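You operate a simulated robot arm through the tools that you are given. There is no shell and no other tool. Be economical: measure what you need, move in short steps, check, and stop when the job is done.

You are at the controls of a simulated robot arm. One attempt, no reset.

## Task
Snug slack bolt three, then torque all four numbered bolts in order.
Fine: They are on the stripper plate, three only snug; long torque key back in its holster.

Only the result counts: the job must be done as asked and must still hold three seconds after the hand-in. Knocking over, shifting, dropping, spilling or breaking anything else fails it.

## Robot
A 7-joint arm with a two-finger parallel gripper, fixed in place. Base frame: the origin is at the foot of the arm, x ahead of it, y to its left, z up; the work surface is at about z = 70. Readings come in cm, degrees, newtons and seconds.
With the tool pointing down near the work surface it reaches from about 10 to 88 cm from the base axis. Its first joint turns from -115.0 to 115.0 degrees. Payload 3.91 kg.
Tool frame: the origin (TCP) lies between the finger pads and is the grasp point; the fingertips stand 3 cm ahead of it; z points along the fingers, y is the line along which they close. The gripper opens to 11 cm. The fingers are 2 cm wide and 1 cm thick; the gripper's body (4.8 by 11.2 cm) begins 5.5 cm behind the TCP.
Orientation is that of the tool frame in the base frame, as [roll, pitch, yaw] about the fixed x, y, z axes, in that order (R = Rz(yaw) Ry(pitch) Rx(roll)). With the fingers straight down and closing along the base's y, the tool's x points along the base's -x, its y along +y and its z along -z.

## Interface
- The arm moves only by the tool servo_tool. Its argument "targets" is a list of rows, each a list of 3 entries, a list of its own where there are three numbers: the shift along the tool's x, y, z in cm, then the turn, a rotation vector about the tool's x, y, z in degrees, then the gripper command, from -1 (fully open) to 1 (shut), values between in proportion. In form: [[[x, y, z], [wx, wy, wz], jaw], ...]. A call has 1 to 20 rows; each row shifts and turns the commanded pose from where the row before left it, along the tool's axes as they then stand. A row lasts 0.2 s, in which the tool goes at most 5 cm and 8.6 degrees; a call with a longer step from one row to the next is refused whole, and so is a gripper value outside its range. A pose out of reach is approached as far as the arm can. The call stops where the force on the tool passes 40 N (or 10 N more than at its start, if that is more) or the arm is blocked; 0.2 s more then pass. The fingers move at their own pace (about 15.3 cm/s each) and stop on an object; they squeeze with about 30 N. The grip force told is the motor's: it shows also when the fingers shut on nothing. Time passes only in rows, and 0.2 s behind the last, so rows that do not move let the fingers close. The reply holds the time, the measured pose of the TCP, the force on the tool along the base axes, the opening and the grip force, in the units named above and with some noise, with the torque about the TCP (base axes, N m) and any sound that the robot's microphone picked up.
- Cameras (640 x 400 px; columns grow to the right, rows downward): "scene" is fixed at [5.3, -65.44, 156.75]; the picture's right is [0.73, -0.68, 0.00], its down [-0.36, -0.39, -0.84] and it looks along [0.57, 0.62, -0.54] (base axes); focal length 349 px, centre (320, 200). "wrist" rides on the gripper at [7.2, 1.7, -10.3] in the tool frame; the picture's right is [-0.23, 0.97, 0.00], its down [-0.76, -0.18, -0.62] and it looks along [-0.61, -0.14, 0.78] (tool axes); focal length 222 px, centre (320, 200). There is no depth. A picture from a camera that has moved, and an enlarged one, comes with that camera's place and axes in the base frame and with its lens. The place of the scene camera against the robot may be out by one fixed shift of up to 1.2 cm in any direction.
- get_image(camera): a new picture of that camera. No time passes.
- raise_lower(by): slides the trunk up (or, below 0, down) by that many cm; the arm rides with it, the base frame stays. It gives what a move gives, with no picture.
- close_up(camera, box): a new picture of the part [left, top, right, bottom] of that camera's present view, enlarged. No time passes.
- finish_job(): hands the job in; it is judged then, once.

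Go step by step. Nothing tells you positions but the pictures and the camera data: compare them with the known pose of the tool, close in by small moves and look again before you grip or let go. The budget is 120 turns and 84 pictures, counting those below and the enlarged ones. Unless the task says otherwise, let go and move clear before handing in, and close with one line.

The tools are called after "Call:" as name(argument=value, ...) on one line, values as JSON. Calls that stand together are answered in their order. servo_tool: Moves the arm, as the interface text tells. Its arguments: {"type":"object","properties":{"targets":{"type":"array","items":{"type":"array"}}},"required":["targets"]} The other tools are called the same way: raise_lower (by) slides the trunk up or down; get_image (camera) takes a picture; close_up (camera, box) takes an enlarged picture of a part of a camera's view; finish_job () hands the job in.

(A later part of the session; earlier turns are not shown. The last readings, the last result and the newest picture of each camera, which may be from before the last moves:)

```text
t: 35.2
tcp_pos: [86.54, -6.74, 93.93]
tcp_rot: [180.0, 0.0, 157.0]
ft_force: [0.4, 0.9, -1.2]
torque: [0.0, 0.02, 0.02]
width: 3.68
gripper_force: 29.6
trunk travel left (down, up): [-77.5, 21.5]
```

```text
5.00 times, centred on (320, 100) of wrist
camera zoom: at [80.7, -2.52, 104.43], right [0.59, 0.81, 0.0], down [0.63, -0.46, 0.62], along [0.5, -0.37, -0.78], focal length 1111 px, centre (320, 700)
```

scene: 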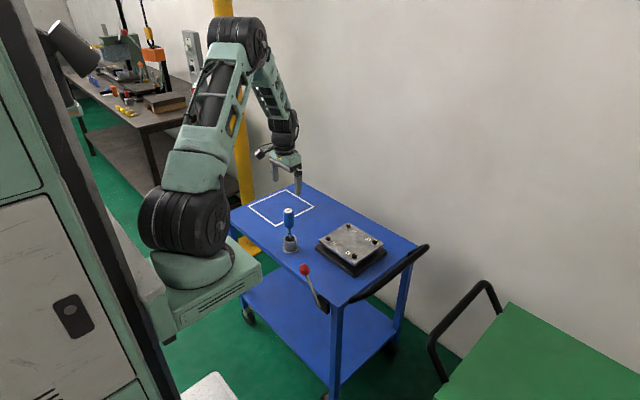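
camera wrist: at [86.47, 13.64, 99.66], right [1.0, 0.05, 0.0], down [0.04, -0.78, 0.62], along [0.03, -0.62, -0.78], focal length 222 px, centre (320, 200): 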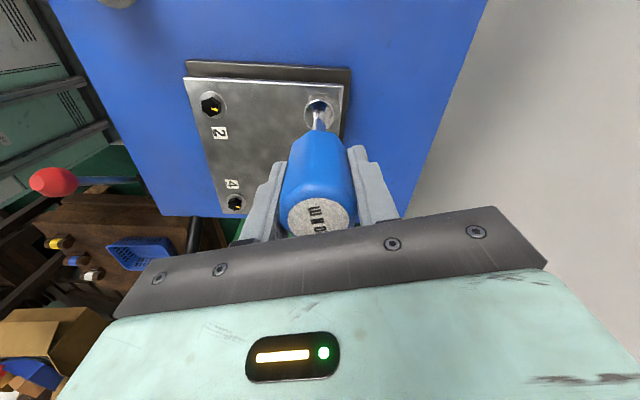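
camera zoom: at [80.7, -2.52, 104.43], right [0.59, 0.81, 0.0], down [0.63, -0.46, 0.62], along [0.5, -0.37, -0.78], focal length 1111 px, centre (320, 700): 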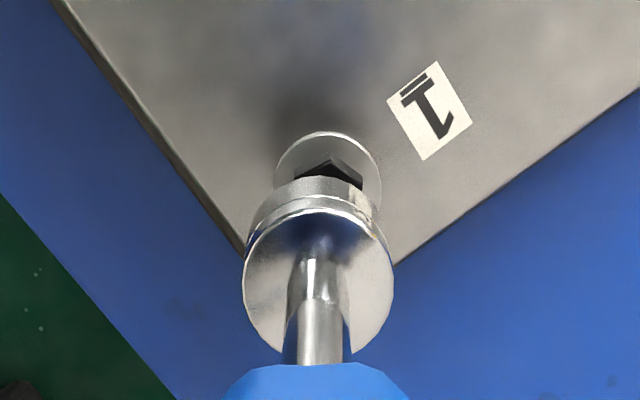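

Both views put bolt 1 about (−0.1, +0.24) from the axis. I'll correct, lower partway and look again.

Call:
servo_tool(targets=[[[0.19, 0.18, 1.0], [0, 0, 0], 1], [[0, 0, 1.0], [0, 0, 0], 1], [[0, 0, 0.5], [0, 0, 0], 1], [[0, 0, 0], [0, 0, 0], 1]])

Call:
close_up(camera="scene", box=[360, 215, 400, 255])

```text
t: 36.2
tcp_pos: [86.6, -6.43, 91.57]
tcp_rot: [179.9, 0.0, 157.0]
ft_force: [0.1, 0.4, -2.1]
torque: [0.01, 0.01, 0.01]
width: 3.69
gripper_force: 30.3
trunk travel left (down, up): [-77.5, 21.5]
```

```text
10.00 times, centred on (380, 235) of scene
camera zoom: at [5.3, -65.44, 156.75], right [0.73, -0.68, 0.0], down [-0.36, -0.39, -0.84], along [0.57, 0.62, -0.54], focal length 3487 px, centre (-280, -150)
```

zoom: 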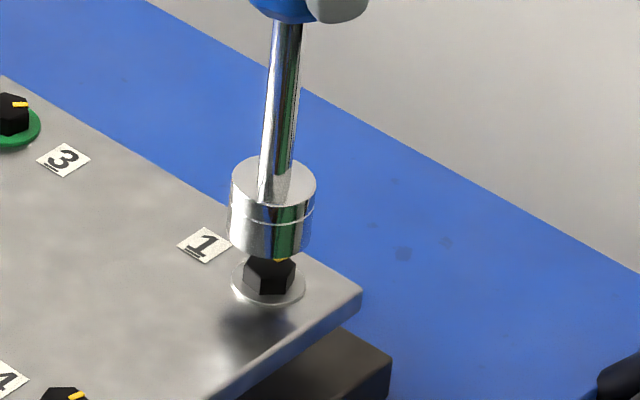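

The alignment is good to about 0.1 cm. I'll lower onto the bolt in small steps, watching the force.

Call:
servo_tool(targets=[[[0, -0.05, 0.4], [0, 0, 0], 1], [[0, 0, 0.4], [0, 0, 0], 1], [[0, 0, 0.2], [0, 0, 0], 1], [[0, 0, 0.2], [0, 0, 0], 1], [[0, 0, 0.15], [0, 0, 0], 1], [[0, 0, 0], [0, 0, 0], 1]])

Call:
close_up(camera="scene", box=[360, 215, 400, 255])

```text
t: 37.6
tcp_pos: [86.57, -6.51, 90.3]
tcp_rot: [180.0, 0.0, 156.8]
ft_force: [-0.3, -0.2, -2.0]
torque: [0.0, -0.01, 0.01]
width: 3.69
gripper_force: 29.4
trunk travel left (down, up): [-77.5, 21.5]
```

```text
10.00 times, centred on (380, 235) of scene
camera zoom: at [5.3, -65.44, 156.75], right [0.73, -0.68, 0.0], down [-0.36, -0.39, -0.84], along [0.57, 0.62, -0.54], focal length 3487 px, centre (-280, -150)
```

zoom: 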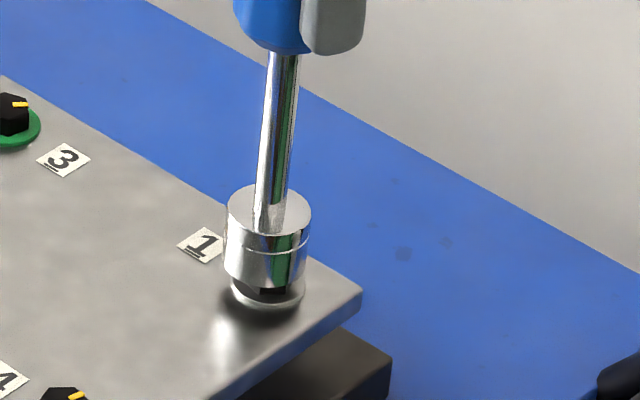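

Call:
servo_tool(targets=[[[-0.06, -0.03, 0.15], [0, 0, 0], 1], [[0, 0, 0.15], [0, 0, 0], 1], [[0, 0, 0.15], [0, 0, 0], 1], [[0, 0, 0.15], [0, 0, 0], 1], [[0, 0, 0.15], [0, 0, 0], 1], [[0, 0, 0.1], [0, 0, 0], 1], [[0, 0, 0], [0, 0, 0], 1]])

Call:
close_up(camera="scene", box=[360, 215, 400, 255])

```text
t: 39.2
tcp_pos: [86.69, -6.46, 89.57]
tcp_rot: [179.8, 0.1, 157.0]
ft_force: [1.0, 1.8, 22.4]
torque: [0.03, -0.17, 0.0]
width: 3.7
gripper_force: 30.3
trunk travel left (down, up): [-77.5, 21.5]
```

```text
10.00 times, centred on (380, 235) of scene
camera zoom: at [5.3, -65.44, 156.75], right [0.73, -0.68, 0.0], down [-0.36, -0.39, -0.84], along [0.57, 0.62, -0.54], focal length 3487 px, centre (-280, -150)
```

zoom: 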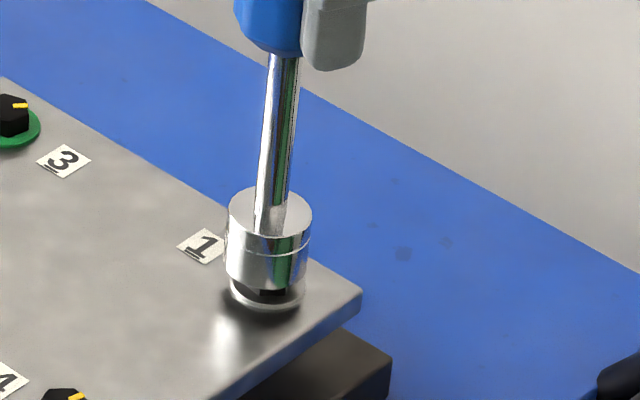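

The socket landed on the bolt head out of phase, and the handle slid up about 0.5 cm in the grip. I'll relax the load and rotate slowly under light pressure to find the hex phase.

Call:
servo_tool(targets=[[[0, 0, -0.1], [0, 0, 0], 1], [[0, 0, 0], [0, 0, 3], 1], [[0, 0, 0], [0, 0, 3], 1], [[0, 0, 0], [0, 0, 0], 1]])

```text
t: 40.2
tcp_pos: [86.41, -6.57, 89.49]
tcp_rot: [-179.9, -0.2, 150.9]
ft_force: [2.6, -0.1, -3.0]
torque: [-0.01, -0.44, 0.01]
width: 3.73
gripper_force: 30.1
trunk travel left (down, up): [-77.5, 21.5]
```

Call:
servo_tool(targets=[[[-0.06, 0, 0.1], [0, 0, 0], 1], [[0, 0, 0.1], [0, 0, 0], 1], [[0, 0, 0], [0, 0, 0], 1]])

Call:
close_up(camera="scene", box=[360, 215, 400, 255])

```text
t: 41.0
tcp_pos: [86.59, -6.47, 89.51]
tcp_rot: [180.0, 0.0, 151.0]
ft_force: [-0.6, -0.1, -1.9]
torque: [-0.01, 0.04, -0.01]
width: 3.73
gripper_force: 29.8
trunk travel left (down, up): [-77.5, 21.5]
```

```text
10.00 times, centred on (380, 235) of scene
camera zoom: at [5.3, -65.44, 156.75], right [0.73, -0.68, 0.0], down [-0.36, -0.39, -0.84], along [0.57, 0.62, -0.54], focal length 3487 px, centre (-280, -150)
```

zoom: 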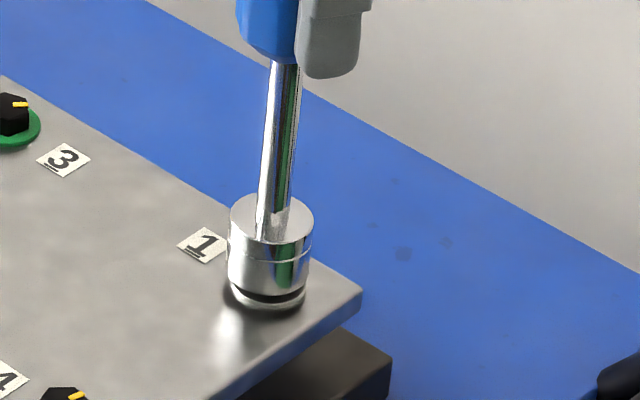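

It has dropped onto the hex and forces are near zero. I'll lower the rest of the way.

Call:
servo_tool(targets=[[[0.02, 0, 0.15], [0, 0, 0], 1], [[0, 0, 0.15], [0, 0, 0], 1], [[0, 0, 0.15], [0, 0, 0], 1], [[0, 0, 0], [0, 0, 0], 1]])

```text
t: 42.0
tcp_pos: [86.59, -6.46, 88.9]
tcp_rot: [-180.0, -0.1, 151.0]
ft_force: [0.2, 0.6, -1.1]
torque: [-0.03, 0.0, 0.01]
width: 3.7
gripper_force: 30.1
trunk travel left (down, up): [-77.5, 21.5]
```

Call:
servo_tool(targets=[[[0, 0, 0], [0, 0, 4], 1], [[0, 0, 0], [0, 0, 4], 1], [[0, 0, 0], [0, 0, 0], 1]])

Call:
close_up(camera="scene", box=[360, 205, 400, 255])

```text
t: 42.8
tcp_pos: [86.66, -6.4, 88.89]
tcp_rot: [-180.0, 0.0, 143.0]
ft_force: [0.7, 0.2, -2.5]
torque: [-0.01, 0.01, 0.21]
width: 3.69
gripper_force: 29.6
trunk travel left (down, up): [-77.5, 21.5]
```

```text
8.00 times, centred on (380, 230) of scene
camera zoom: at [5.3, -65.44, 156.75], right [0.73, -0.68, 0.0], down [-0.36, -0.39, -0.84], along [0.57, 0.62, -0.54], focal length 2790 px, centre (-160, -40)
```

zoom: 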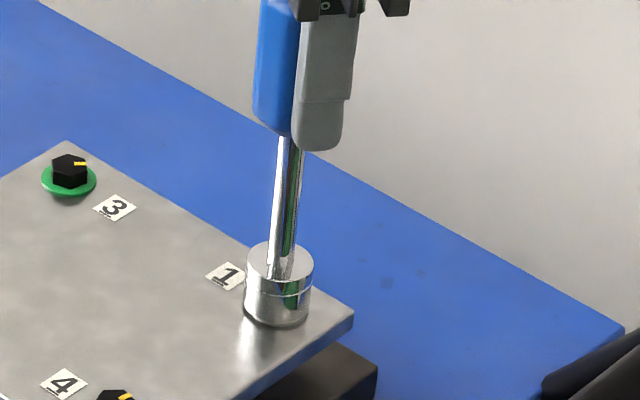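

It's seated and torque is building at 0.21 N m. I'll turn in small steps and watch for a click or a torque change.

Call:
servo_tool(targets=[[[0, 0, 0], [0, 0, 3], 1], [[0, 0, 0], [0, 0, 3], 1], [[0, 0, 0], [0, 0, 0], 1]])

```text
t: 43.6
tcp_pos: [86.52, -6.45, 88.97]
tcp_rot: [-179.9, 0.0, 136.9]
ft_force: [-0.4, -0.2, -0.7]
torque: [-0.01, 0.01, 0.22]
width: 3.7
gripper_force: 29.8
trunk travel left (down, up): [-77.5, 21.5]
```

Call:
servo_tool(targets=[[[0, 0, 0], [0, 0, 3], 1], [[0, 0, 0], [0, 0, 3], 1], [[0, 0, 0], [0, 0, 3], 1], [[0, 0, 0], [0, 0, 0], 1]])

```text
t: 44.6
tcp_pos: [86.62, -6.54, 88.92]
tcp_rot: [-180.0, 0.0, 127.9]
ft_force: [-0.5, -0.3, -1.9]
torque: [0.01, 0.0, 0.35]
width: 3.7
gripper_force: 29.9
trunk travel left (down, up): [-77.5, 21.5]
```

Call:
servo_tool(targets=[[[0, 0, 0], [0, 0, 3], 1], [[0, 0, 0], [0, 0, 3], 1], [[0, 0, 0], [0, 0, 0], 1]])

```text
t: 45.4
tcp_pos: [86.64, -6.42, 88.88]
tcp_rot: [179.9, 0.0, 121.9]
ft_force: [-0.6, -0.3, -1.0]
torque: [0.01, -0.03, 0.39]
width: 3.7
gripper_force: 29.9
trunk travel left (down, up): [-77.5, 21.5]
```

Call:
servo_tool(targets=[[[0, 0, 0], [0, 0, 3], 1], [[0, 0, 0], [0, 0, 3], 1], [[0, 0, 0], [0, 0, 0], 1]])

Call:
close_up(camera="wrist", box=[260, 70, 380, 240])

```text
t: 46.2
tcp_pos: [86.6, -6.56, 89.05]
tcp_rot: [180.0, 0.0, 116.0]
ft_force: [0.8, 0.8, -1.3]
torque: [0.01, -0.03, 0.41]
width: 3.72
gripper_force: 30.1
trunk travel left (down, up): [-77.5, 21.5]
```

```text
2.35 times, centred on (320, 155) of wrist
camera zoom: at [85.11, 0.63, 99.31], right [0.98, 0.22, 0.0], down [0.17, -0.76, 0.62], along [0.14, -0.61, -0.78], focal length 523 px, centre (320, 306)
```

zoom: 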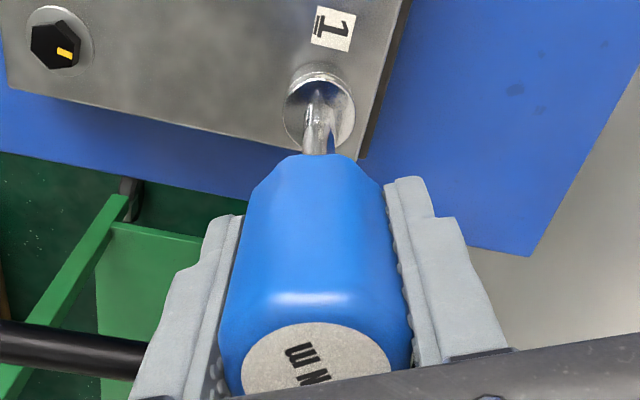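

Call:
servo_tool(targets=[[[0, 0, 0], [0, 0, 3], 1], [[0, 0, 0], [0, 0, 3], 1], [[0, 0, 0], [0, 0, 3], 1], [[0, 0, 0], [0, 0, 0], 1]])

```text
t: 47.2
tcp_pos: [86.67, -6.51, 88.95]
tcp_rot: [-179.9, 0.0, 106.9]
ft_force: [-0.3, -0.8, -1.1]
torque: [-0.17, -0.05, 0.53]
width: 3.7
gripper_force: 30.5
trunk travel left (down, up): [-77.5, 21.5]
```

Call:
servo_tool(targets=[[[0, 0, 0], [0, 0, 3], 1], [[0, 0, 0], [0, 0, 3], 1], [[0, 0, 0], [0, 0, 3], 1], [[0, 0, 0], [0, 0, 0], 1]])

Call:
close_up(camera="scene", box=[360, 205, 400, 255])

```text
t: 48.2
tcp_pos: [86.57, -6.58, 88.94]
tcp_rot: [180.0, -0.1, 97.9]
ft_force: [-0.1, -2.0, -2.0]
torque: [-0.19, 0.02, 0.52]
width: 3.73
gripper_force: 30.0
trunk travel left (down, up): [-77.5, 21.5]
```

```text
8.00 times, centred on (380, 230) of scene
camera zoom: at [5.3, -65.44, 156.75], right [0.73, -0.68, 0.0], down [-0.36, -0.39, -0.84], along [0.57, 0.62, -0.54], focal length 2790 px, centre (-160, -40)
```

zoom: 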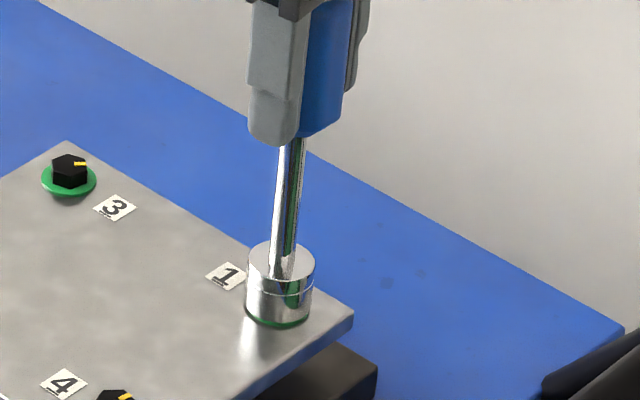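

A green rim now shows under the socket on bolt 1, at about 0.52 N m. I'll stop turning, lift off and check bolt 1.

Call:
servo_tool(targets=[[[0, 0, -0.5], [0, 0, 0], 1], [[0, 0, -1], [0, 0, 0], 1], [[0, 0, -1], [0, 0, 0], 1], [[0, 0, -1.2], [0, 0, 0], 1], [[0, 0, -0.8], [0, 0, 0], 1], [[0, 0, 0], [0, 0, 0], 1]])

Call:
close_up(camera="scene", box=[360, 215, 400, 255])

Call:
close_up(camera="scene", box=[315, 205, 395, 285])

```text
t: 49.6
tcp_pos: [86.57, -6.41, 93.39]
tcp_rot: [-180.0, -0.1, 98.0]
ft_force: [-0.3, 0.2, -2.3]
torque: [-0.01, -0.01, 0.01]
width: 3.73
gripper_force: 30.5
trunk travel left (down, up): [-77.5, 21.5]
```

```text
10.00 times, centred on (380, 235) of scene
camera zoom: at [5.3, -65.44, 156.75], right [0.73, -0.68, 0.0], down [-0.36, -0.39, -0.84], along [0.57, 0.62, -0.54], focal length 3487 px, centre (-280, -150)
```

zoom: 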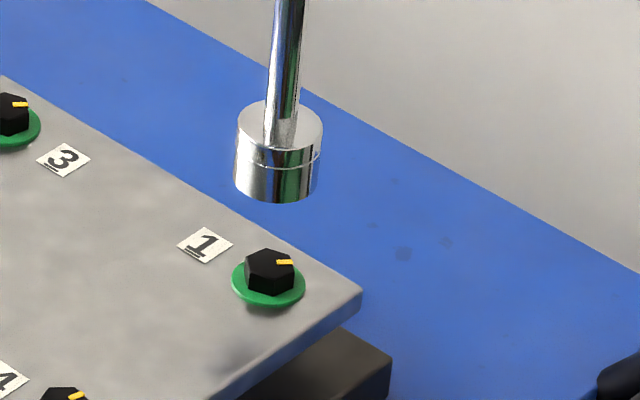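

```text
5.00 times, centred on (355, 245) of scene
camera zoom: at [5.3, -65.44, 156.75], right [0.73, -0.68, 0.0], down [-0.36, -0.39, -0.84], along [0.57, 0.62, -0.54], focal length 1744 px, centre (145, -25)
```

zoom: 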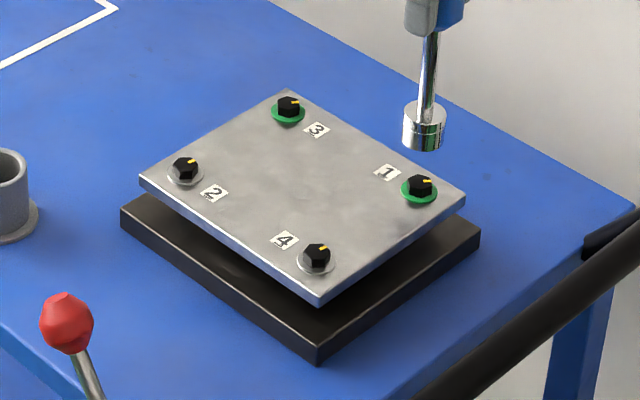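

Both green bolts ended at the same mark angle (≈ −45°), so green means fully torqued and bolt 3 went past snug. To keep the order right I'll back bolt 3 off to the snug angle (about 45° counter-clockwise), then torque 2, 3 and 4. First I move back above bolt 3.

Call:
servo_tool(targets=[[[3.15, 0.47, 0], [0, 0, 0], 1], [[3.15, 0.47, 0], [0, 0, 0], 1], [[3.15, 0.47, 0], [0, 0, 0], 1], [[3.15, 0.47, 0], [0, 0, 0], 1], [[0, 0, 0.9], [0, 0, 0], 1], [[0, 0, 0.9], [0, 0, 0], 1], [[0, 0, 0.6], [0, 0, 0], 1], [[0, 0, 0], [0, 0, 0], 1]])

Call:
close_up(camera="scene", box=[340, 195, 380, 235])

```text
t: 51.4
tcp_pos: [86.74, 6.29, 90.94]
tcp_rot: [-180.0, 0.1, 98.0]
ft_force: [-0.2, -0.7, -1.7]
torque: [0.0, -0.01, 0.01]
width: 3.71
gripper_force: 30.0
trunk travel left (down, up): [-77.5, 21.5]
```

```text
10.00 times, centred on (360, 215) of scene
camera zoom: at [5.3, -65.44, 156.75], right [0.73, -0.68, 0.0], down [-0.36, -0.39, -0.84], along [0.57, 0.62, -0.54], focal length 3487 px, centre (-80, 50)
```

zoom: 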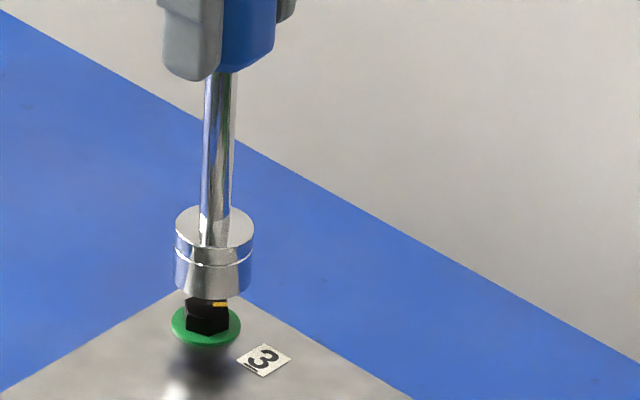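

Call:
servo_tool(targets=[[[0.05, -0.04, 0.3], [0, 0, 0], 1], [[0, 0, 0.3], [0, 0, 0], 1], [[0, 0, 0.2], [0, 0, 0], 1], [[0, 0, 0.15], [0, 0, 0], 1], [[0, 0, 0.15], [0, 0, 0], 1], [[0, 0, 0.1], [0, 0, 0], 1], [[0, 0, 0], [0, 0, 0], 1]])

```text
t: 53.0
tcp_pos: [86.74, 6.24, 89.81]
tcp_rot: [180.0, -0.1, 97.9]
ft_force: [0.2, 1.0, -1.8]
torque: [-0.01, 0.01, 0.0]
width: 3.7
gripper_force: 29.7
trunk travel left (down, up): [-77.5, 21.5]
```

Call:
servo_tool(targets=[[[0, 0, 0.12], [0, 0, 0], 1], [[0, 0, 0.12], [0, 0, 0], 1], [[0, 0, 0.0], [0, 0, 0], 1]])

```text
t: 53.8
tcp_pos: [86.75, 6.29, 89.54]
tcp_rot: [180.0, 0.0, 97.9]
ft_force: [-0.6, 0.2, -1.3]
torque: [-0.01, 0.03, 0.01]
width: 3.72
gripper_force: 30.1
trunk travel left (down, up): [-77.5, 21.5]
```

Call:
servo_tool(targets=[[[0, 0, 0.12], [0, 0, 0], 1], [[0, 0, 0.12], [0, 0, 0], 1], [[0, 0, 0.12], [0, 0, 0], 1], [[0, 0, 0.0], [0, 0, 0], 1]])

Call:
close_up(camera="scene", box=[340, 195, 380, 235])

```text
t: 54.8
tcp_pos: [86.76, 6.35, 89.17]
tcp_rot: [-179.9, -0.1, 97.8]
ft_force: [-0.7, 0.0, -2.2]
torque: [0.01, 0.01, 0.0]
width: 3.68
gripper_force: 30.5
trunk travel left (down, up): [-77.5, 21.5]
```

```text
10.00 times, centred on (360, 215) of scene
camera zoom: at [5.3, -65.44, 156.75], right [0.73, -0.68, 0.0], down [-0.36, -0.39, -0.84], along [0.57, 0.62, -0.54], focal length 3487 px, centre (-80, 50)
```

zoom: 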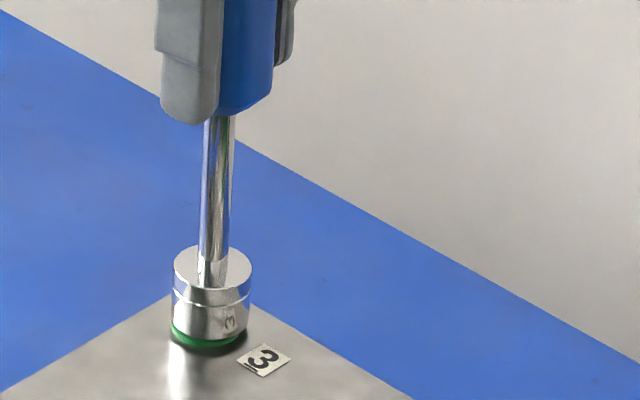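

It slid on cleanly. I'll lower the last bit and turn counter-clockwise slowly.

Call:
servo_tool(targets=[[[0, 0, 0.12], [0, 0, 0], 1], [[0, 0, 0.08], [0, 0, 0], 1], [[0, 0, 0], [0, 0, -3], 1], [[0, 0, 0], [0, 0, -3], 1], [[0, 0, 0], [0, 0, -3], 1], [[0, 0, 0], [0, 0, 0], 1]])

```text
t: 56.2
tcp_pos: [86.77, 6.3, 88.95]
tcp_rot: [-180.0, 0.0, 107.0]
ft_force: [0.0, -0.7, -1.3]
torque: [-0.01, 0.02, -0.4]
width: 3.72
gripper_force: 29.9
trunk travel left (down, up): [-77.5, 21.5]
```

Call:
servo_tool(targets=[[[0, 0, 0], [0, 0, -3], 1], [[0, 0, 0], [0, 0, -3], 1], [[0, 0, 0], [0, 0, -3], 1], [[0, 0, 0], [0, 0, 0], 1]])

Call:
close_up(camera="scene", box=[340, 195, 380, 235])

```text
t: 57.2
tcp_pos: [86.54, 6.22, 88.97]
tcp_rot: [179.9, 0.0, 116.0]
ft_force: [-1.5, 1.3, -1.2]
torque: [0.12, 0.04, -0.41]
width: 3.71
gripper_force: 30.2
trunk travel left (down, up): [-77.5, 21.5]
```

```text
10.00 times, centred on (360, 215) of scene
camera zoom: at [5.3, -65.44, 156.75], right [0.73, -0.68, 0.0], down [-0.36, -0.39, -0.84], along [0.57, 0.62, -0.54], focal length 3487 px, centre (-80, 50)
```

zoom: 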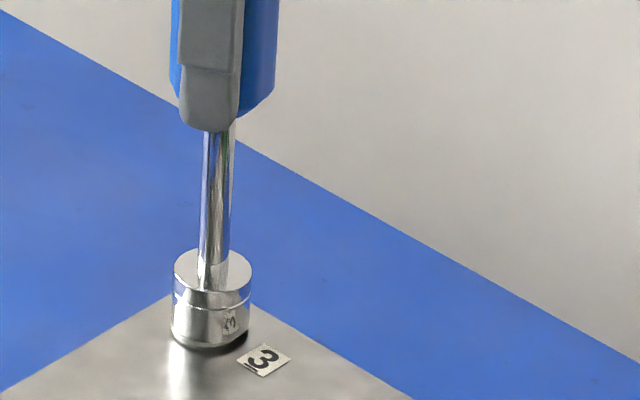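

The green rim is gone, so loosening works. I'll continue back toward the snug angle, keeping it at least snug.

Call:
servo_tool(targets=[[[0, 0, 0], [0, 0, -3], 1], [[0, 0, 0], [0, 0, -3], 1], [[0, 0, 0], [0, 0, -3], 1], [[0, 0, 0], [0, 0, -3], 1], [[0, 0, 0], [0, 0, 0], 1]])

```text
t: 58.4
tcp_pos: [86.76, 6.3, 89.0]
tcp_rot: [180.0, 0.0, 128.0]
ft_force: [-0.8, 0.2, -1.1]
torque: [0.0, -0.01, -0.25]
width: 3.73
gripper_force: 30.3
trunk travel left (down, up): [-77.5, 21.5]
```

Call:
servo_tool(targets=[[[0, 0, 0], [0, 0, -3], 1], [[0, 0, 0], [0, 0, -3], 1], [[0, 0, 0], [0, 0, -3], 1], [[0, 0, 0], [0, 0, 0], 1]])

```text
t: 59.4
tcp_pos: [86.66, 6.21, 89.05]
tcp_rot: [180.0, 0.1, 136.9]
ft_force: [-0.6, 0.6, -1.4]
torque: [-0.04, 0.04, -0.14]
width: 3.72
gripper_force: 30.3
trunk travel left (down, up): [-77.5, 21.5]
```

The torque has fallen to 0.14 N m, so it's near the snug state. I'll lift and check the mark.

Call:
servo_tool(targets=[[[0, 0, -0.5], [0, 0, 0], 1], [[0, 0, -1], [0, 0, 0], 1], [[0, 0, -1], [0, 0, 0], 1], [[0, 0, -1.2], [0, 0, 0], 1], [[0, 0, -0.8], [0, 0, 0], 1], [[0, 0, 0], [0, 0, 0], 1]])

Call:
close_up(camera="scene", box=[320, 205, 390, 275])

```text
t: 60.8
tcp_pos: [86.64, 6.38, 93.58]
tcp_rot: [-179.9, 0.1, 137.0]
ft_force: [-0.7, 0.8, -1.5]
torque: [-0.01, -0.01, -0.02]
width: 3.71
gripper_force: 30.2
trunk travel left (down, up): [-77.5, 21.5]
```

```text
5.71 times, centred on (355, 240) of scene
camera zoom: at [5.3, -65.44, 156.75], right [0.73, -0.68, 0.0], down [-0.36, -0.39, -0.84], along [0.57, 0.62, -0.54], focal length 1993 px, centre (120, -29)
```

zoom: 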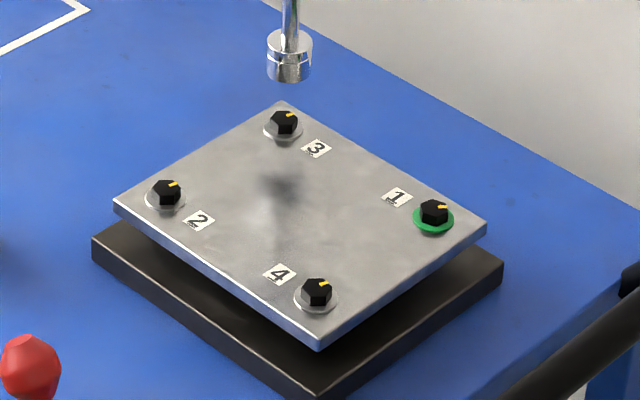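

Bolt 3 is back at the snug mark, matching 2 and 4. For a clean sequence I'll back bolt 1 off to snug and re-torque it in one engagement, then do 2, 3 and 4. Moving to bolt 1 at yaw 98.

Call:
servo_tool(targets=[[[0, 0, 0], [0, 0, 7.8], 1], [[0, 0, 0], [0, 0, 7.8], 1], [[0, 0, 0], [0, 0, 7.8], 1], [[0, 0, 0], [0, 0, 7.8], 1], [[0, 0, 0], [0, 0, 7.8], 1], [[-3.16, -0.465, 0], [0, 0, 0], 1], [[-3.16, -0.465, 0], [0, 0, 0], 1], [[-3.16, -0.465, 0], [0, 0, 0], 1], [[-3.16, -0.465, 0], [0, 0, 0], 1], [[0, 0, 0.9], [0, 0, 0], 1], [[0, 0, 0.9], [0, 0, 0], 1], [[0, 0, 0.7], [0, 0, 0], 1], [[0, 0, 0], [0, 0, 0], 1]])

Call:
close_up(camera="scene", box=[360, 215, 400, 255])

```text
t: 63.6
tcp_pos: [86.51, -6.48, 90.98]
tcp_rot: [179.9, 0.0, 97.9]
ft_force: [0.0, -0.1, -1.4]
torque: [0.0, -0.03, 0.02]
width: 3.72
gripper_force: 29.6
trunk travel left (down, up): [-77.5, 21.5]
```

```text
10.00 times, centred on (380, 235) of scene
camera zoom: at [5.3, -65.44, 156.75], right [0.73, -0.68, 0.0], down [-0.36, -0.39, -0.84], along [0.57, 0.62, -0.54], focal length 3487 px, centre (-280, -150)
```

zoom: 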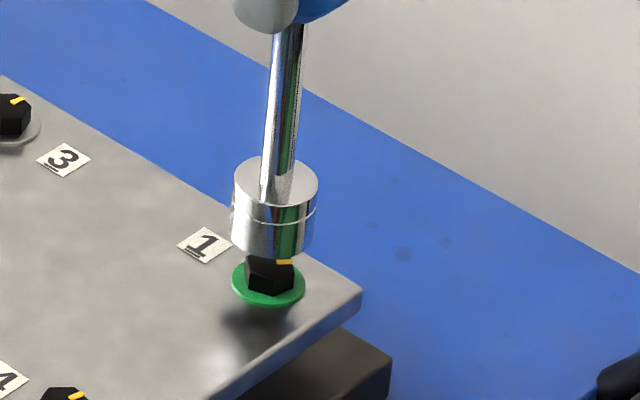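

Aligned. Lowering.

Call:
servo_tool(targets=[[[0, 0, 0.4], [0, 0, 0], 1], [[0, 0, 0.4], [0, 0, 0], 1], [[0, 0, 0.3], [0, 0, 0], 1], [[0, 0, 0.15], [0, 0, 0], 1], [[0, 0, 0.1], [0, 0, 0], 1], [[0, 0, 0], [0, 0, 0], 1]])

```text
t: 65.0
tcp_pos: [86.52, -6.53, 89.74]
tcp_rot: [179.9, 0.0, 97.8]
ft_force: [-0.7, -0.9, -0.8]
torque: [-0.02, 0.05, -0.02]
width: 3.7
gripper_force: 29.5
trunk travel left (down, up): [-77.5, 21.5]
```

Call:
servo_tool(targets=[[[0, 0, 0.12], [0, 0, 0], 1], [[0, 0, 0.12], [0, 0, 0], 1], [[0, 0, 0.0], [0, 0, 0], 1]])

```text
t: 65.8
tcp_pos: [86.44, -6.53, 89.71]
tcp_rot: [179.8, 0.0, 98.0]
ft_force: [-3.5, -0.2, 21.7]
torque: [-0.17, 0.53, -0.01]
width: 3.7
gripper_force: 30.2
trunk travel left (down, up): [-77.5, 21.5]
```

It's blocked on the head. I'll back off slightly and rotate counter-clockwise a few degrees to find the hex.

Call:
servo_tool(targets=[[[0, 0, -0.1], [0, 0, 0], 1], [[0, 0, 0], [0, 0, -2], 1], [[0, 0, 0], [0, 0, -2], 1], [[0, 0, 0], [0, 0, 0], 1]])

```text
t: 66.8
tcp_pos: [86.49, -6.5, 89.76]
tcp_rot: [180.0, 0.0, 102.0]
ft_force: [-1.4, 2.2, 18.3]
torque: [0.1, 0.33, -0.02]
width: 3.71
gripper_force: 29.9
trunk travel left (down, up): [-77.5, 21.5]
```

Call:
servo_tool(targets=[[[0, 0, -0.05], [0, 0, -2], 1], [[0, 0, 0], [0, 0, -2], 1], [[0, 0, 0], [0, 0, -2], 1], [[0, 0, 0], [0, 0, 0], 1]])

```text
t: 67.8
tcp_pos: [86.63, -6.61, 89.65]
tcp_rot: [-179.8, 0.1, 108.0]
ft_force: [0.2, 0.7, -2.6]
torque: [-0.03, 0.03, -0.01]
width: 3.73
gripper_force: 30.0
trunk travel left (down, up): [-77.5, 21.5]
```

It dropped in. Lowering to seat.

Call:
servo_tool(targets=[[[0, 0, 0.15], [0, 0, 0], 1], [[0, 0, 0.15], [0, 0, 0], 1], [[0, 0, 0.15], [0, 0, 0], 1], [[0, 0, 0.1], [0, 0, 0], 1], [[0, 0, 0], [0, 0, 0], 1]])

Call:
close_up(camera="scene", box=[360, 215, 400, 255])

```text
t: 69.0
tcp_pos: [86.76, -6.59, 89.04]
tcp_rot: [-179.9, 0.0, 107.9]
ft_force: [0.4, 0.3, -1.7]
torque: [0.02, -0.01, -0.01]
width: 3.72
gripper_force: 29.7
trunk travel left (down, up): [-77.5, 21.5]
```

```text
10.00 times, centred on (380, 235) of scene
camera zoom: at [5.3, -65.44, 156.75], right [0.73, -0.68, 0.0], down [-0.36, -0.39, -0.84], along [0.57, 0.62, -0.54], focal length 3487 px, centre (-280, -150)
```

zoom: 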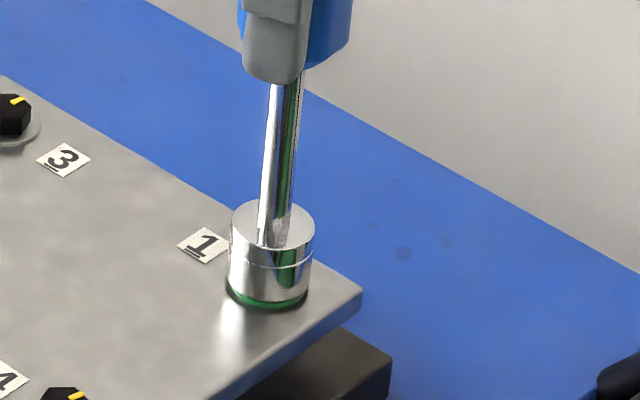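

Call:
servo_tool(targets=[[[0, 0, 0.12], [0, 0, 0], 1], [[0, 0, 0.1], [0, 0, 0], 1], [[0, 0, 0], [0, 0, -4], 1], [[0, 0, 0], [0, 0, -4], 1], [[0, 0, 0], [0, 0, -4], 1], [[0, 0, 0], [0, 0, -4], 1], [[0, 0, 0], [0, 0, -4], 1], [[0, 0, 0], [0, 0, -4], 1], [[0, 0, 0], [0, 0, 0], 1]])

Call:
close_up(camera="scene", box=[360, 215, 400, 255])

```text
t: 71.0
tcp_pos: [86.69, -6.59, 88.79]
tcp_rot: [180.0, 0.0, 132.0]
ft_force: [0.7, -0.2, -1.5]
torque: [0.01, -0.03, -0.26]
width: 3.73
gripper_force: 30.3
trunk travel left (down, up): [-77.5, 21.5]
```

```text
10.00 times, centred on (380, 235) of scene
camera zoom: at [5.3, -65.44, 156.75], right [0.73, -0.68, 0.0], down [-0.36, -0.39, -0.84], along [0.57, 0.62, -0.54], focal length 3487 px, centre (-280, -150)
```

zoom: 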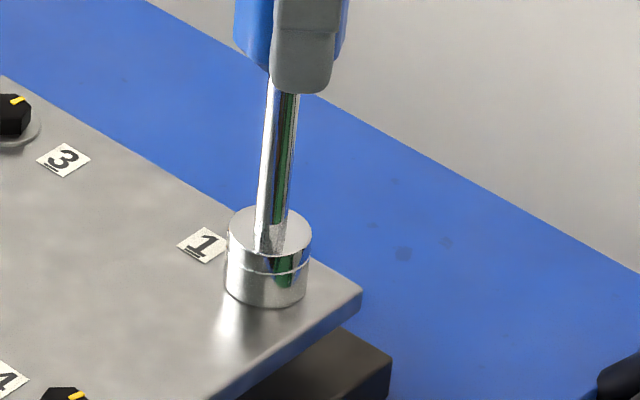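

The green is gone and bolt 1 is between snug and torqued. Now I'll turn clockwise again to torque it.

Call:
servo_tool(targets=[[[0, 0, 0], [0, 0, 4], 1], [[0, 0, 0], [0, 0, 4], 1], [[0, 0, 0], [0, 0, 4], 1], [[0, 0, 0], [0, 0, 4], 1], [[0, 0, 0], [0, 0, 4], 1], [[0, 0, 0], [0, 0, 3], 1], [[0, 0, 0], [0, 0, 0], 1]])

Call:
close_up(camera="scene", box=[360, 215, 400, 255])

```text
t: 72.6
tcp_pos: [86.61, -6.53, 88.89]
tcp_rot: [180.0, 0.0, 108.9]
ft_force: [0.5, 0.2, -1.8]
torque: [-0.06, 0.02, 0.38]
width: 3.7
gripper_force: 30.0
trunk travel left (down, up): [-77.5, 21.5]
```

```text
10.00 times, centred on (380, 235) of scene
camera zoom: at [5.3, -65.44, 156.75], right [0.73, -0.68, 0.0], down [-0.36, -0.39, -0.84], along [0.57, 0.62, -0.54], focal length 3487 px, centre (-280, -150)
```

zoom: 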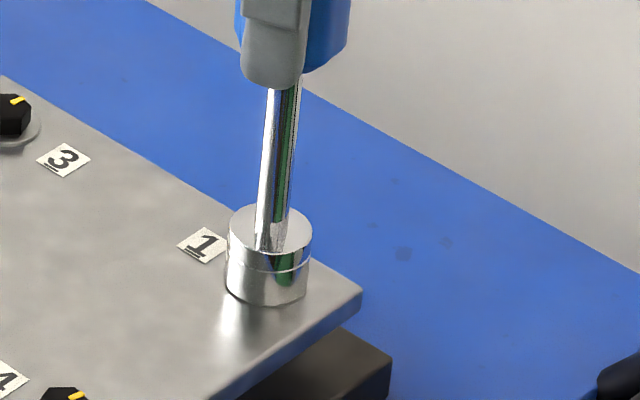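

Call:
servo_tool(targets=[[[0, 0, 0], [0, 0, 3], 1], [[0, 0, 0], [0, 0, 3], 1], [[0, 0, 0], [0, 0, 3], 1], [[0, 0, 0], [0, 0, 3], 1], [[0, 0, 0], [0, 0, 0], 1]])

Call:
close_up(camera="scene", box=[360, 215, 400, 255])

```text
t: 73.8
tcp_pos: [86.59, -6.43, 88.8]
tcp_rot: [179.9, 0.0, 96.8]
ft_force: [-0.4, -1.4, -1.8]
torque: [-0.03, -0.01, 0.52]
width: 3.7
gripper_force: 29.7
trunk travel left (down, up): [-77.5, 21.5]
```

```text
10.00 times, centred on (380, 235) of scene
camera zoom: at [5.3, -65.44, 156.75], right [0.73, -0.68, 0.0], down [-0.36, -0.39, -0.84], along [0.57, 0.62, -0.54], focal length 3487 px, centre (-280, -150)
```

zoom: 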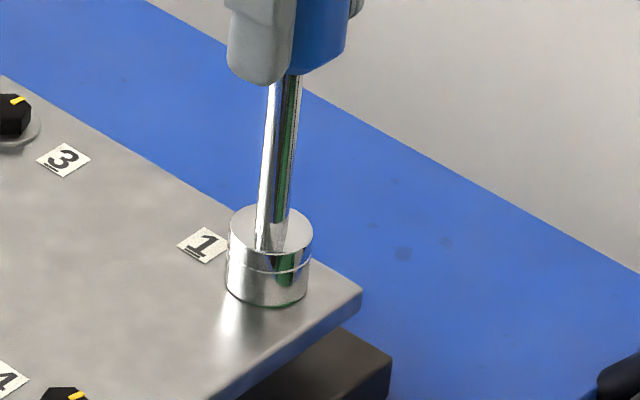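

Torque is 0.52 N m and a thin green rim is showing. I'll add a small extra turn, lift, and move above bolt 2 at yaw ≈ 154.

Call:
servo_tool(targets=[[[0, 0, 0], [0, 0, 3], 1], [[0, 0, 0], [0, 0, 3], 1], [[0, 0, -0.5], [0, 0, 0], 1], [[0, 0, -1.5], [0, 0, 0], 1], [[0, 0, -2.5], [0, 0, 0], 1], [[0, 0, 0], [0, 0, -7.9], 1], [[0, 0, 0], [0, 0, -7.9], 1], [[0, 0, 0], [0, 0, -7.9], 1], [[0, 0, 0], [0, 0, -7.9], 1], [[0, 0, 0], [0, 0, -7.9], 1], [[0, 0, 0], [0, 0, -7.9], 1], [[0, 0, 0], [0, 0, -7.9], 1], [[0, 0, 0], [0, 0, -7.9], 1], [[3.09, 1.356, 0], [0, 0, 0], 1], [[3.09, 1.356, 0], [0, 0, 0], 1], [[3.09, 1.356, 0], [0, 0, 0], 1], [[3.09, 1.356, 0], [0, 0, 0], 1], [[3.09, 1.356, 0], [0, 0, 0], 1], [[0, 0, 1.5], [0, 0, 0], 1], [[0, 0, 0], [0, 0, 0], 1]])

Call:
close_up(camera="scene", box=[320, 200, 390, 270])

Call:
close_up(camera="wrist", box=[280, 60, 360, 140])

```text
t: 78.0
tcp_pos: [75.76, 6.35, 91.86]
tcp_rot: [180.0, -0.1, 154.1]
ft_force: [1.3, 0.1, -1.8]
torque: [-0.02, 0.0, 0.0]
width: 3.73
gripper_force: 29.6
trunk travel left (down, up): [-77.5, 21.5]
```

```text
5.71 times, centred on (355, 235) of scene
camera zoom: at [5.3, -65.44, 156.75], right [0.73, -0.68, 0.0], down [-0.36, -0.39, -0.84], along [0.57, 0.62, -0.54], focal length 1993 px, centre (120, 0)
```

zoom: 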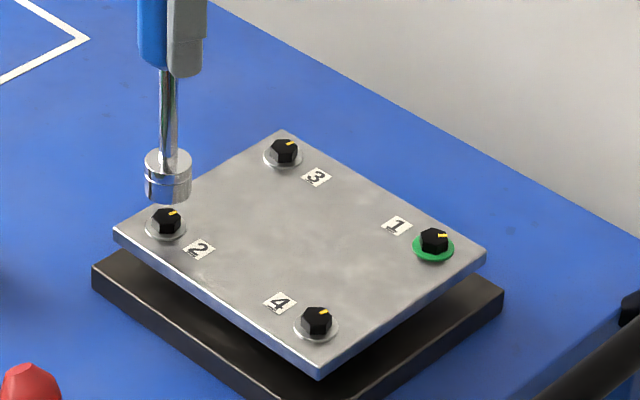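

```text
5.00 times, centred on (320, 100) of wrist
camera zoom: at [69.97, 10.91, 102.21], right [0.63, 0.78, 0.0], down [0.61, -0.49, 0.62], along [0.48, -0.39, -0.78], focal length 1111 px, centre (320, 700)
```

zoom: 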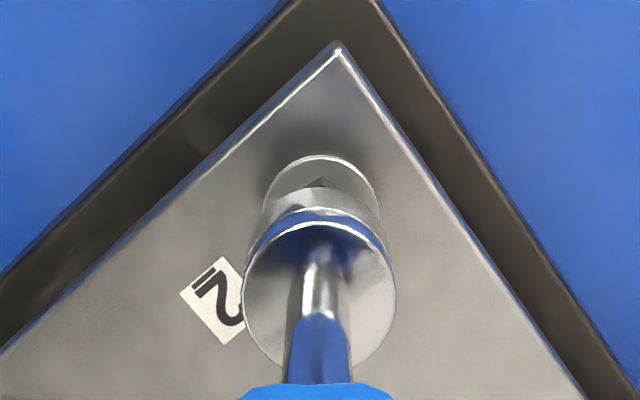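

Bolt 1 is green, 2, 3 and 4 are snug, and the socket is aligned over bolt 2. Lowering.

Call:
servo_tool(targets=[[[0, 0, 0.7], [0, 0, 0], 1], [[0, 0, 0.7], [0, 0, 0], 1], [[0, 0, 0.4], [0, 0, 0], 1], [[0, 0, 0.2], [0, 0, 0], 1], [[0, 0, 0.1], [0, 0, 0], 1], [[0, 0, 0], [0, 0, 0], 1]])

```text
t: 79.4
tcp_pos: [75.64, 6.5, 89.75]
tcp_rot: [-180.0, 0.0, 154.2]
ft_force: [-0.1, -0.1, -2.5]
torque: [0.01, -0.01, -0.06]
width: 3.71
gripper_force: 29.9
trunk travel left (down, up): [-77.5, 21.5]
```

Call:
servo_tool(targets=[[[0, 0, 0.12], [0, 0, 0], 1], [[0, 0, 0.08], [0, 0, 0], 1], [[0, 0, 0.0], [0, 0, 0], 1]])

```text
t: 80.2
tcp_pos: [75.62, 6.56, 89.49]
tcp_rot: [180.0, -0.1, 154.2]
ft_force: [-0.1, -0.7, -2.0]
torque: [-0.01, -0.01, 0.01]
width: 3.69
gripper_force: 30.0
trunk travel left (down, up): [-77.5, 21.5]
```

Call:
servo_tool(targets=[[[0, 0, 0.12], [0, 0, 0], 1], [[0, 0, 0.1], [0, 0, 0], 1], [[0, 0, 0.0], [0, 0, 0], 1]])

Call:
close_up(camera="scene", box=[325, 205, 365, 245])

```text
t: 81.0
tcp_pos: [75.62, 6.37, 89.12]
tcp_rot: [180.0, 0.1, 154.2]
ft_force: [0.1, -0.1, -2.2]
torque: [0.03, 0.0, 0.03]
width: 3.73
gripper_force: 30.0
trunk travel left (down, up): [-77.5, 21.5]
```

```text
10.00 times, centred on (345, 225) of scene
camera zoom: at [5.3, -65.44, 156.75], right [0.73, -0.68, 0.0], down [-0.36, -0.39, -0.84], along [0.57, 0.62, -0.54], focal length 3487 px, centre (70, -50)
```

zoom: 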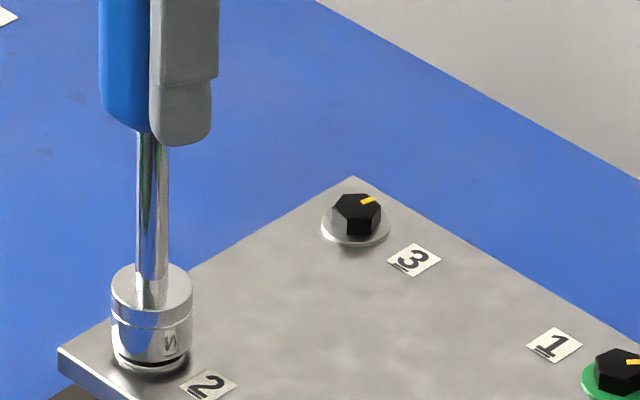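

It's on the hex without force. I'll lower the rest and start turning clockwise.

Call:
servo_tool(targets=[[[0, 0, 0.12], [0, 0, 0], 1], [[0, 0, 0.12], [0, 0, 0], 1], [[0, 0, 0.06], [0, 0, 0], 1], [[0, 0, 0], [0, 0, 4], 1], [[0, 0, 0], [0, 0, 4], 1], [[0, 0, 0], [0, 0, 4], 1], [[0, 0, 0], [0, 0, 4], 1], [[0, 0, 0], [0, 0, 0], 1]])

```text
t: 82.8
tcp_pos: [75.63, 6.29, 88.98]
tcp_rot: [179.9, 0.1, 138.2]
ft_force: [0.7, 0.0, -2.0]
torque: [0.02, 0.0, 0.26]
width: 3.73
gripper_force: 29.8
trunk travel left (down, up): [-77.5, 21.5]
```

Torque is building as it did on bolt 1. Continuing clockwise.

Call:
servo_tool(targets=[[[0, 0, 0], [0, 0, 4], 1], [[0, 0, 0], [0, 0, 4], 1], [[0, 0, 0], [0, 0, 4], 1], [[0, 0, 0], [0, 0, 4], 1], [[0, 0, 0], [0, 0, 4], 1], [[0, 0, 0], [0, 0, 4], 1], [[0, 0, 0], [0, 0, 4], 1], [[0, 0, 0], [0, 0, 0], 1]])

```text
t: 84.6
tcp_pos: [75.63, 6.32, 88.86]
tcp_rot: [179.9, 0.0, 110.2]
ft_force: [-0.1, 0.2, -1.7]
torque: [0.01, 0.02, 0.21]
width: 3.71
gripper_force: 30.0
trunk travel left (down, up): [-77.5, 21.5]
```

The torque fell rather than rose, so I'll check for slip or green.

Call:
get_image(camera="wrist")

Call:
close_up(camera="scene", box=[325, 205, 365, 245])

```text
23 pictures are left
camera wrist: at [74.84, 13.61, 99.35], right [0.99, 0.12, 0.0], down [0.09, -0.78, 0.62], along [0.07, -0.62, -0.78], focal length 222 px, centre (320, 200)
```

wrist: 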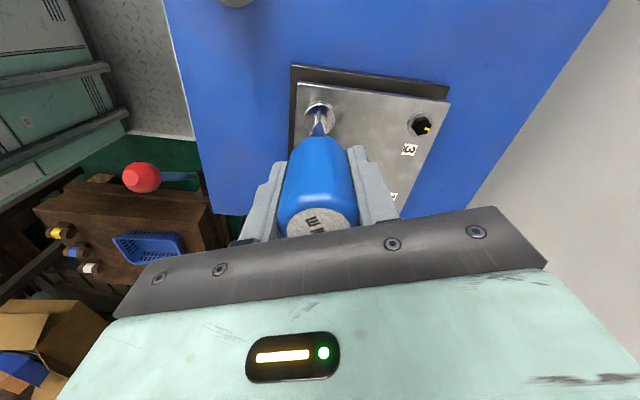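

```text
10.00 times, centred on (345, 225) of scene
camera zoom: at [5.3, -65.44, 156.75], right [0.73, -0.68, 0.0], down [-0.36, -0.39, -0.84], along [0.57, 0.62, -0.54], focal length 3487 px, centre (70, -50)
```

zoom: 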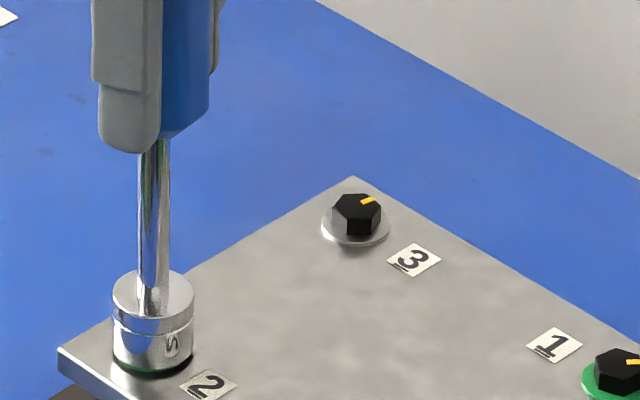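

A hint of green is showing. I'll lower a touch, turn a bit further, and watch the torque.

Call:
servo_tool(targets=[[[0, 0, 0.08], [0, 0, 0], 1], [[0, 0, 0], [0, 0, 3], 1], [[0, 0, 0], [0, 0, 3], 1], [[0, 0, 0], [0, 0, 0], 1]])

```text
t: 85.6
tcp_pos: [75.62, 6.32, 88.87]
tcp_rot: [-180.0, 0.0, 104.1]
ft_force: [-0.9, -0.7, -1.2]
torque: [-0.02, 0.02, 0.46]
width: 3.72
gripper_force: 29.7
trunk travel left (down, up): [-77.5, 21.5]
```

Call:
servo_tool(targets=[[[0, 0, 0], [0, 0, 3], 1], [[0, 0, 0], [0, 0, 3], 1], [[0, 0, 0], [0, 0, 3], 1], [[0, 0, 0], [0, 0, 0], 1]])

```text
t: 86.6
tcp_pos: [75.54, 6.31, 88.94]
tcp_rot: [180.0, 0.0, 95.2]
ft_force: [-0.1, -0.1, -1.6]
torque: [-0.01, -0.01, 0.5]
width: 3.71
gripper_force: 29.8
trunk travel left (down, up): [-77.5, 21.5]
```

The torque has plateaued at 0.5 N m as before. I'll add a little more turn, lift, and go to bolt 3 at yaw ≈ 152.

Call:
servo_tool(targets=[[[0, 0, 0], [0, 0, 3], 1], [[0, 0, 0], [0, 0, 3], 1], [[0, 0, -0.5], [0, 0, 0], 1], [[0, 0, -1.5], [0, 0, 0], 1], [[0, 0, -2.5], [0, 0, 0], 1], [[0, 0, 0], [0, 0, -7.9], 1], [[0, 0, 0], [0, 0, -7.9], 1], [[0, 0, 0], [0, 0, -7.9], 1], [[0, 0, 0], [0, 0, -7.9], 1], [[0, 0, 0], [0, 0, -7.9], 1], [[0, 0, 0], [0, 0, -7.9], 1], [[0, 0, 0], [0, 0, -7.9], 1], [[0, 0, 0], [0, 0, -7.9], 1], [[-2.45, 1.29, 0], [0, 0, 0], 1], [[-2.45, 1.29, 0], [0, 0, 0], 1], [[-2.45, 1.29, 0], [0, 0, 0], 1], [[-2.45, 1.29, 0], [0, 0, 0], 1], [[0, 0, 1.5], [0, 0, 0], 1], [[0, 0, 0], [0, 0, 0], 1]])

Call:
close_up(camera="scene", box=[330, 195, 390, 255])

```text
t: 90.6
tcp_pos: [86.73, 6.3, 91.84]
tcp_rot: [179.9, 0.0, 152.4]
ft_force: [0.0, 0.3, -1.8]
torque: [0.0, -0.01, 0.0]
width: 3.69
gripper_force: 30.3
trunk travel left (down, up): [-77.5, 21.5]
```

```text
6.67 times, centred on (360, 225) of scene
camera zoom: at [5.3, -65.44, 156.75], right [0.73, -0.68, 0.0], down [-0.36, -0.39, -0.84], along [0.57, 0.62, -0.54], focal length 2325 px, centre (53, 33)
```

zoom: 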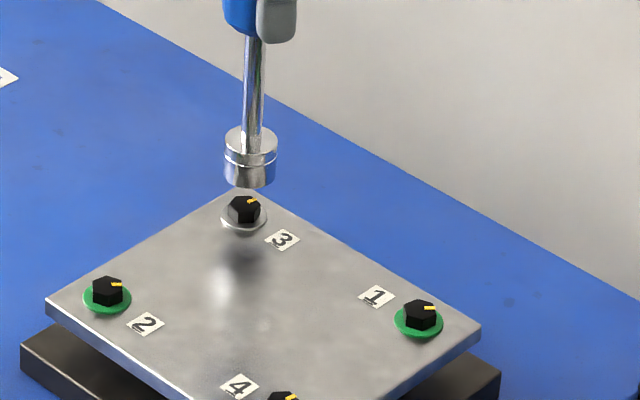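

1 and 2 are green. I'll make a small correction over bolt 3 and lower.

Call:
servo_tool(targets=[[[0.1, 0.03, 0.7], [0, 0, 0], 1], [[0, 0, 0.7], [0, 0, 0], 1], [[0, 0, 0.4], [0, 0, 0], 1], [[0, 0, 0.2], [0, 0, 0], 1], [[0, 0, 0.1], [0, 0, 0], 1], [[0, 0, 0.1], [0, 0, 0], 1], [[0, 0, 0], [0, 0, 0], 1]])

```text
t: 92.2
tcp_pos: [86.6, 6.47, 89.68]
tcp_rot: [180.0, 0.0, 152.5]
ft_force: [0.3, 0.4, -0.8]
torque: [0.0, -0.02, 0.0]
width: 3.73
gripper_force: 30.0
trunk travel left (down, up): [-77.5, 21.5]
```

Call:
servo_tool(targets=[[[0, 0, 0.12], [0, 0, 0], 1], [[0, 0, 0.08], [0, 0, 0], 1], [[0, 0, 0.0], [0, 0, 0], 1]])

```text
t: 93.0
tcp_pos: [86.62, 6.45, 89.54]
tcp_rot: [179.9, 0.1, 152.4]
ft_force: [0.8, -0.3, -2.0]
torque: [-0.02, 0.02, 0.05]
width: 3.73
gripper_force: 29.4
trunk travel left (down, up): [-77.5, 21.5]
```

Call:
servo_tool(targets=[[[0, 0, 0.1], [0, 0, 0], 1], [[0, 0, 0.1], [0, 0, 0], 1], [[0, 0, 0.0], [0, 0, 0], 1]])

Call:
close_up(camera="scene", box=[340, 195, 380, 235])

```text
t: 93.8
tcp_pos: [86.76, 6.49, 89.33]
tcp_rot: [-180.0, -0.1, 152.3]
ft_force: [0.2, 0.5, -1.6]
torque: [-0.01, -0.01, -0.01]
width: 3.7
gripper_force: 29.9
trunk travel left (down, up): [-77.5, 21.5]
```

```text
10.00 times, centred on (360, 215) of scene
camera zoom: at [5.3, -65.44, 156.75], right [0.73, -0.68, 0.0], down [-0.36, -0.39, -0.84], along [0.57, 0.62, -0.54], focal length 3487 px, centre (-80, 50)
```

zoom: 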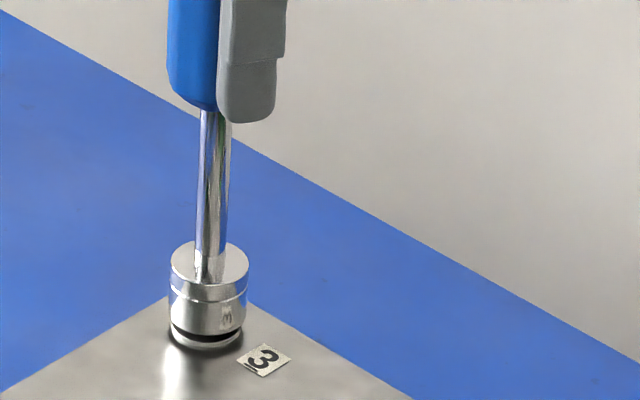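

It's on the hex. I'll lower to seat and turn clockwise.

Call:
servo_tool(targets=[[[0, 0, 0.12], [0, 0, 0], 1], [[0, 0, 0.12], [0, 0, 0], 1], [[0, 0, 0.12], [0, 0, 0], 1], [[0, 0, 0.06], [0, 0, 0], 1], [[0, 0, 0], [0, 0, 4], 1], [[0, 0, 0], [0, 0, 4], 1], [[0, 0, 0], [0, 0, 4], 1], [[0, 0, 0], [0, 0, 4], 1], [[0, 0, 0], [0, 0, 0], 1]])

```text
t: 95.8
tcp_pos: [86.72, 6.52, 88.86]
tcp_rot: [-180.0, 0.0, 136.3]
ft_force: [-0.4, 0.5, -1.2]
torque: [0.02, -0.02, 0.25]
width: 3.69
gripper_force: 30.2
trunk travel left (down, up): [-77.5, 21.5]
```

Call:
servo_tool(targets=[[[0, 0, 0], [0, 0, 4], 1], [[0, 0, 0], [0, 0, 4], 1], [[0, 0, 0], [0, 0, 4], 1], [[0, 0, 0], [0, 0, 4], 1], [[0, 0, 0], [0, 0, 4], 1], [[0, 0, 0], [0, 0, 4], 1], [[0, 0, 0], [0, 0, 4], 1], [[0, 0, 0], [0, 0, 4], 1], [[0, 0, 0], [0, 0, 0], 1]])

```text
t: 97.8
tcp_pos: [86.52, 6.41, 88.95]
tcp_rot: [-179.9, 0.1, 104.3]
ft_force: [-0.4, 0.6, -1.6]
torque: [0.04, -0.01, 0.46]
width: 3.7
gripper_force: 30.7
trunk travel left (down, up): [-77.5, 21.5]
```

Call:
servo_tool(targets=[[[0, 0, 0], [0, 0, 3], 1], [[0, 0, 0], [0, 0, 3], 1], [[0, 0, 0], [0, 0, 3], 1], [[0, 0, 0], [0, 0, 3], 1], [[0, 0, 0], [0, 0, 3], 1], [[0, 0, 0], [0, 0, 0], 1]])

```text
t: 99.2
tcp_pos: [86.68, 6.55, 88.97]
tcp_rot: [180.0, 0.0, 89.3]
ft_force: [-0.1, 0.4, -1.1]
torque: [-0.03, 0.0, 0.51]
width: 3.7
gripper_force: 29.7
trunk travel left (down, up): [-77.5, 21.5]
```

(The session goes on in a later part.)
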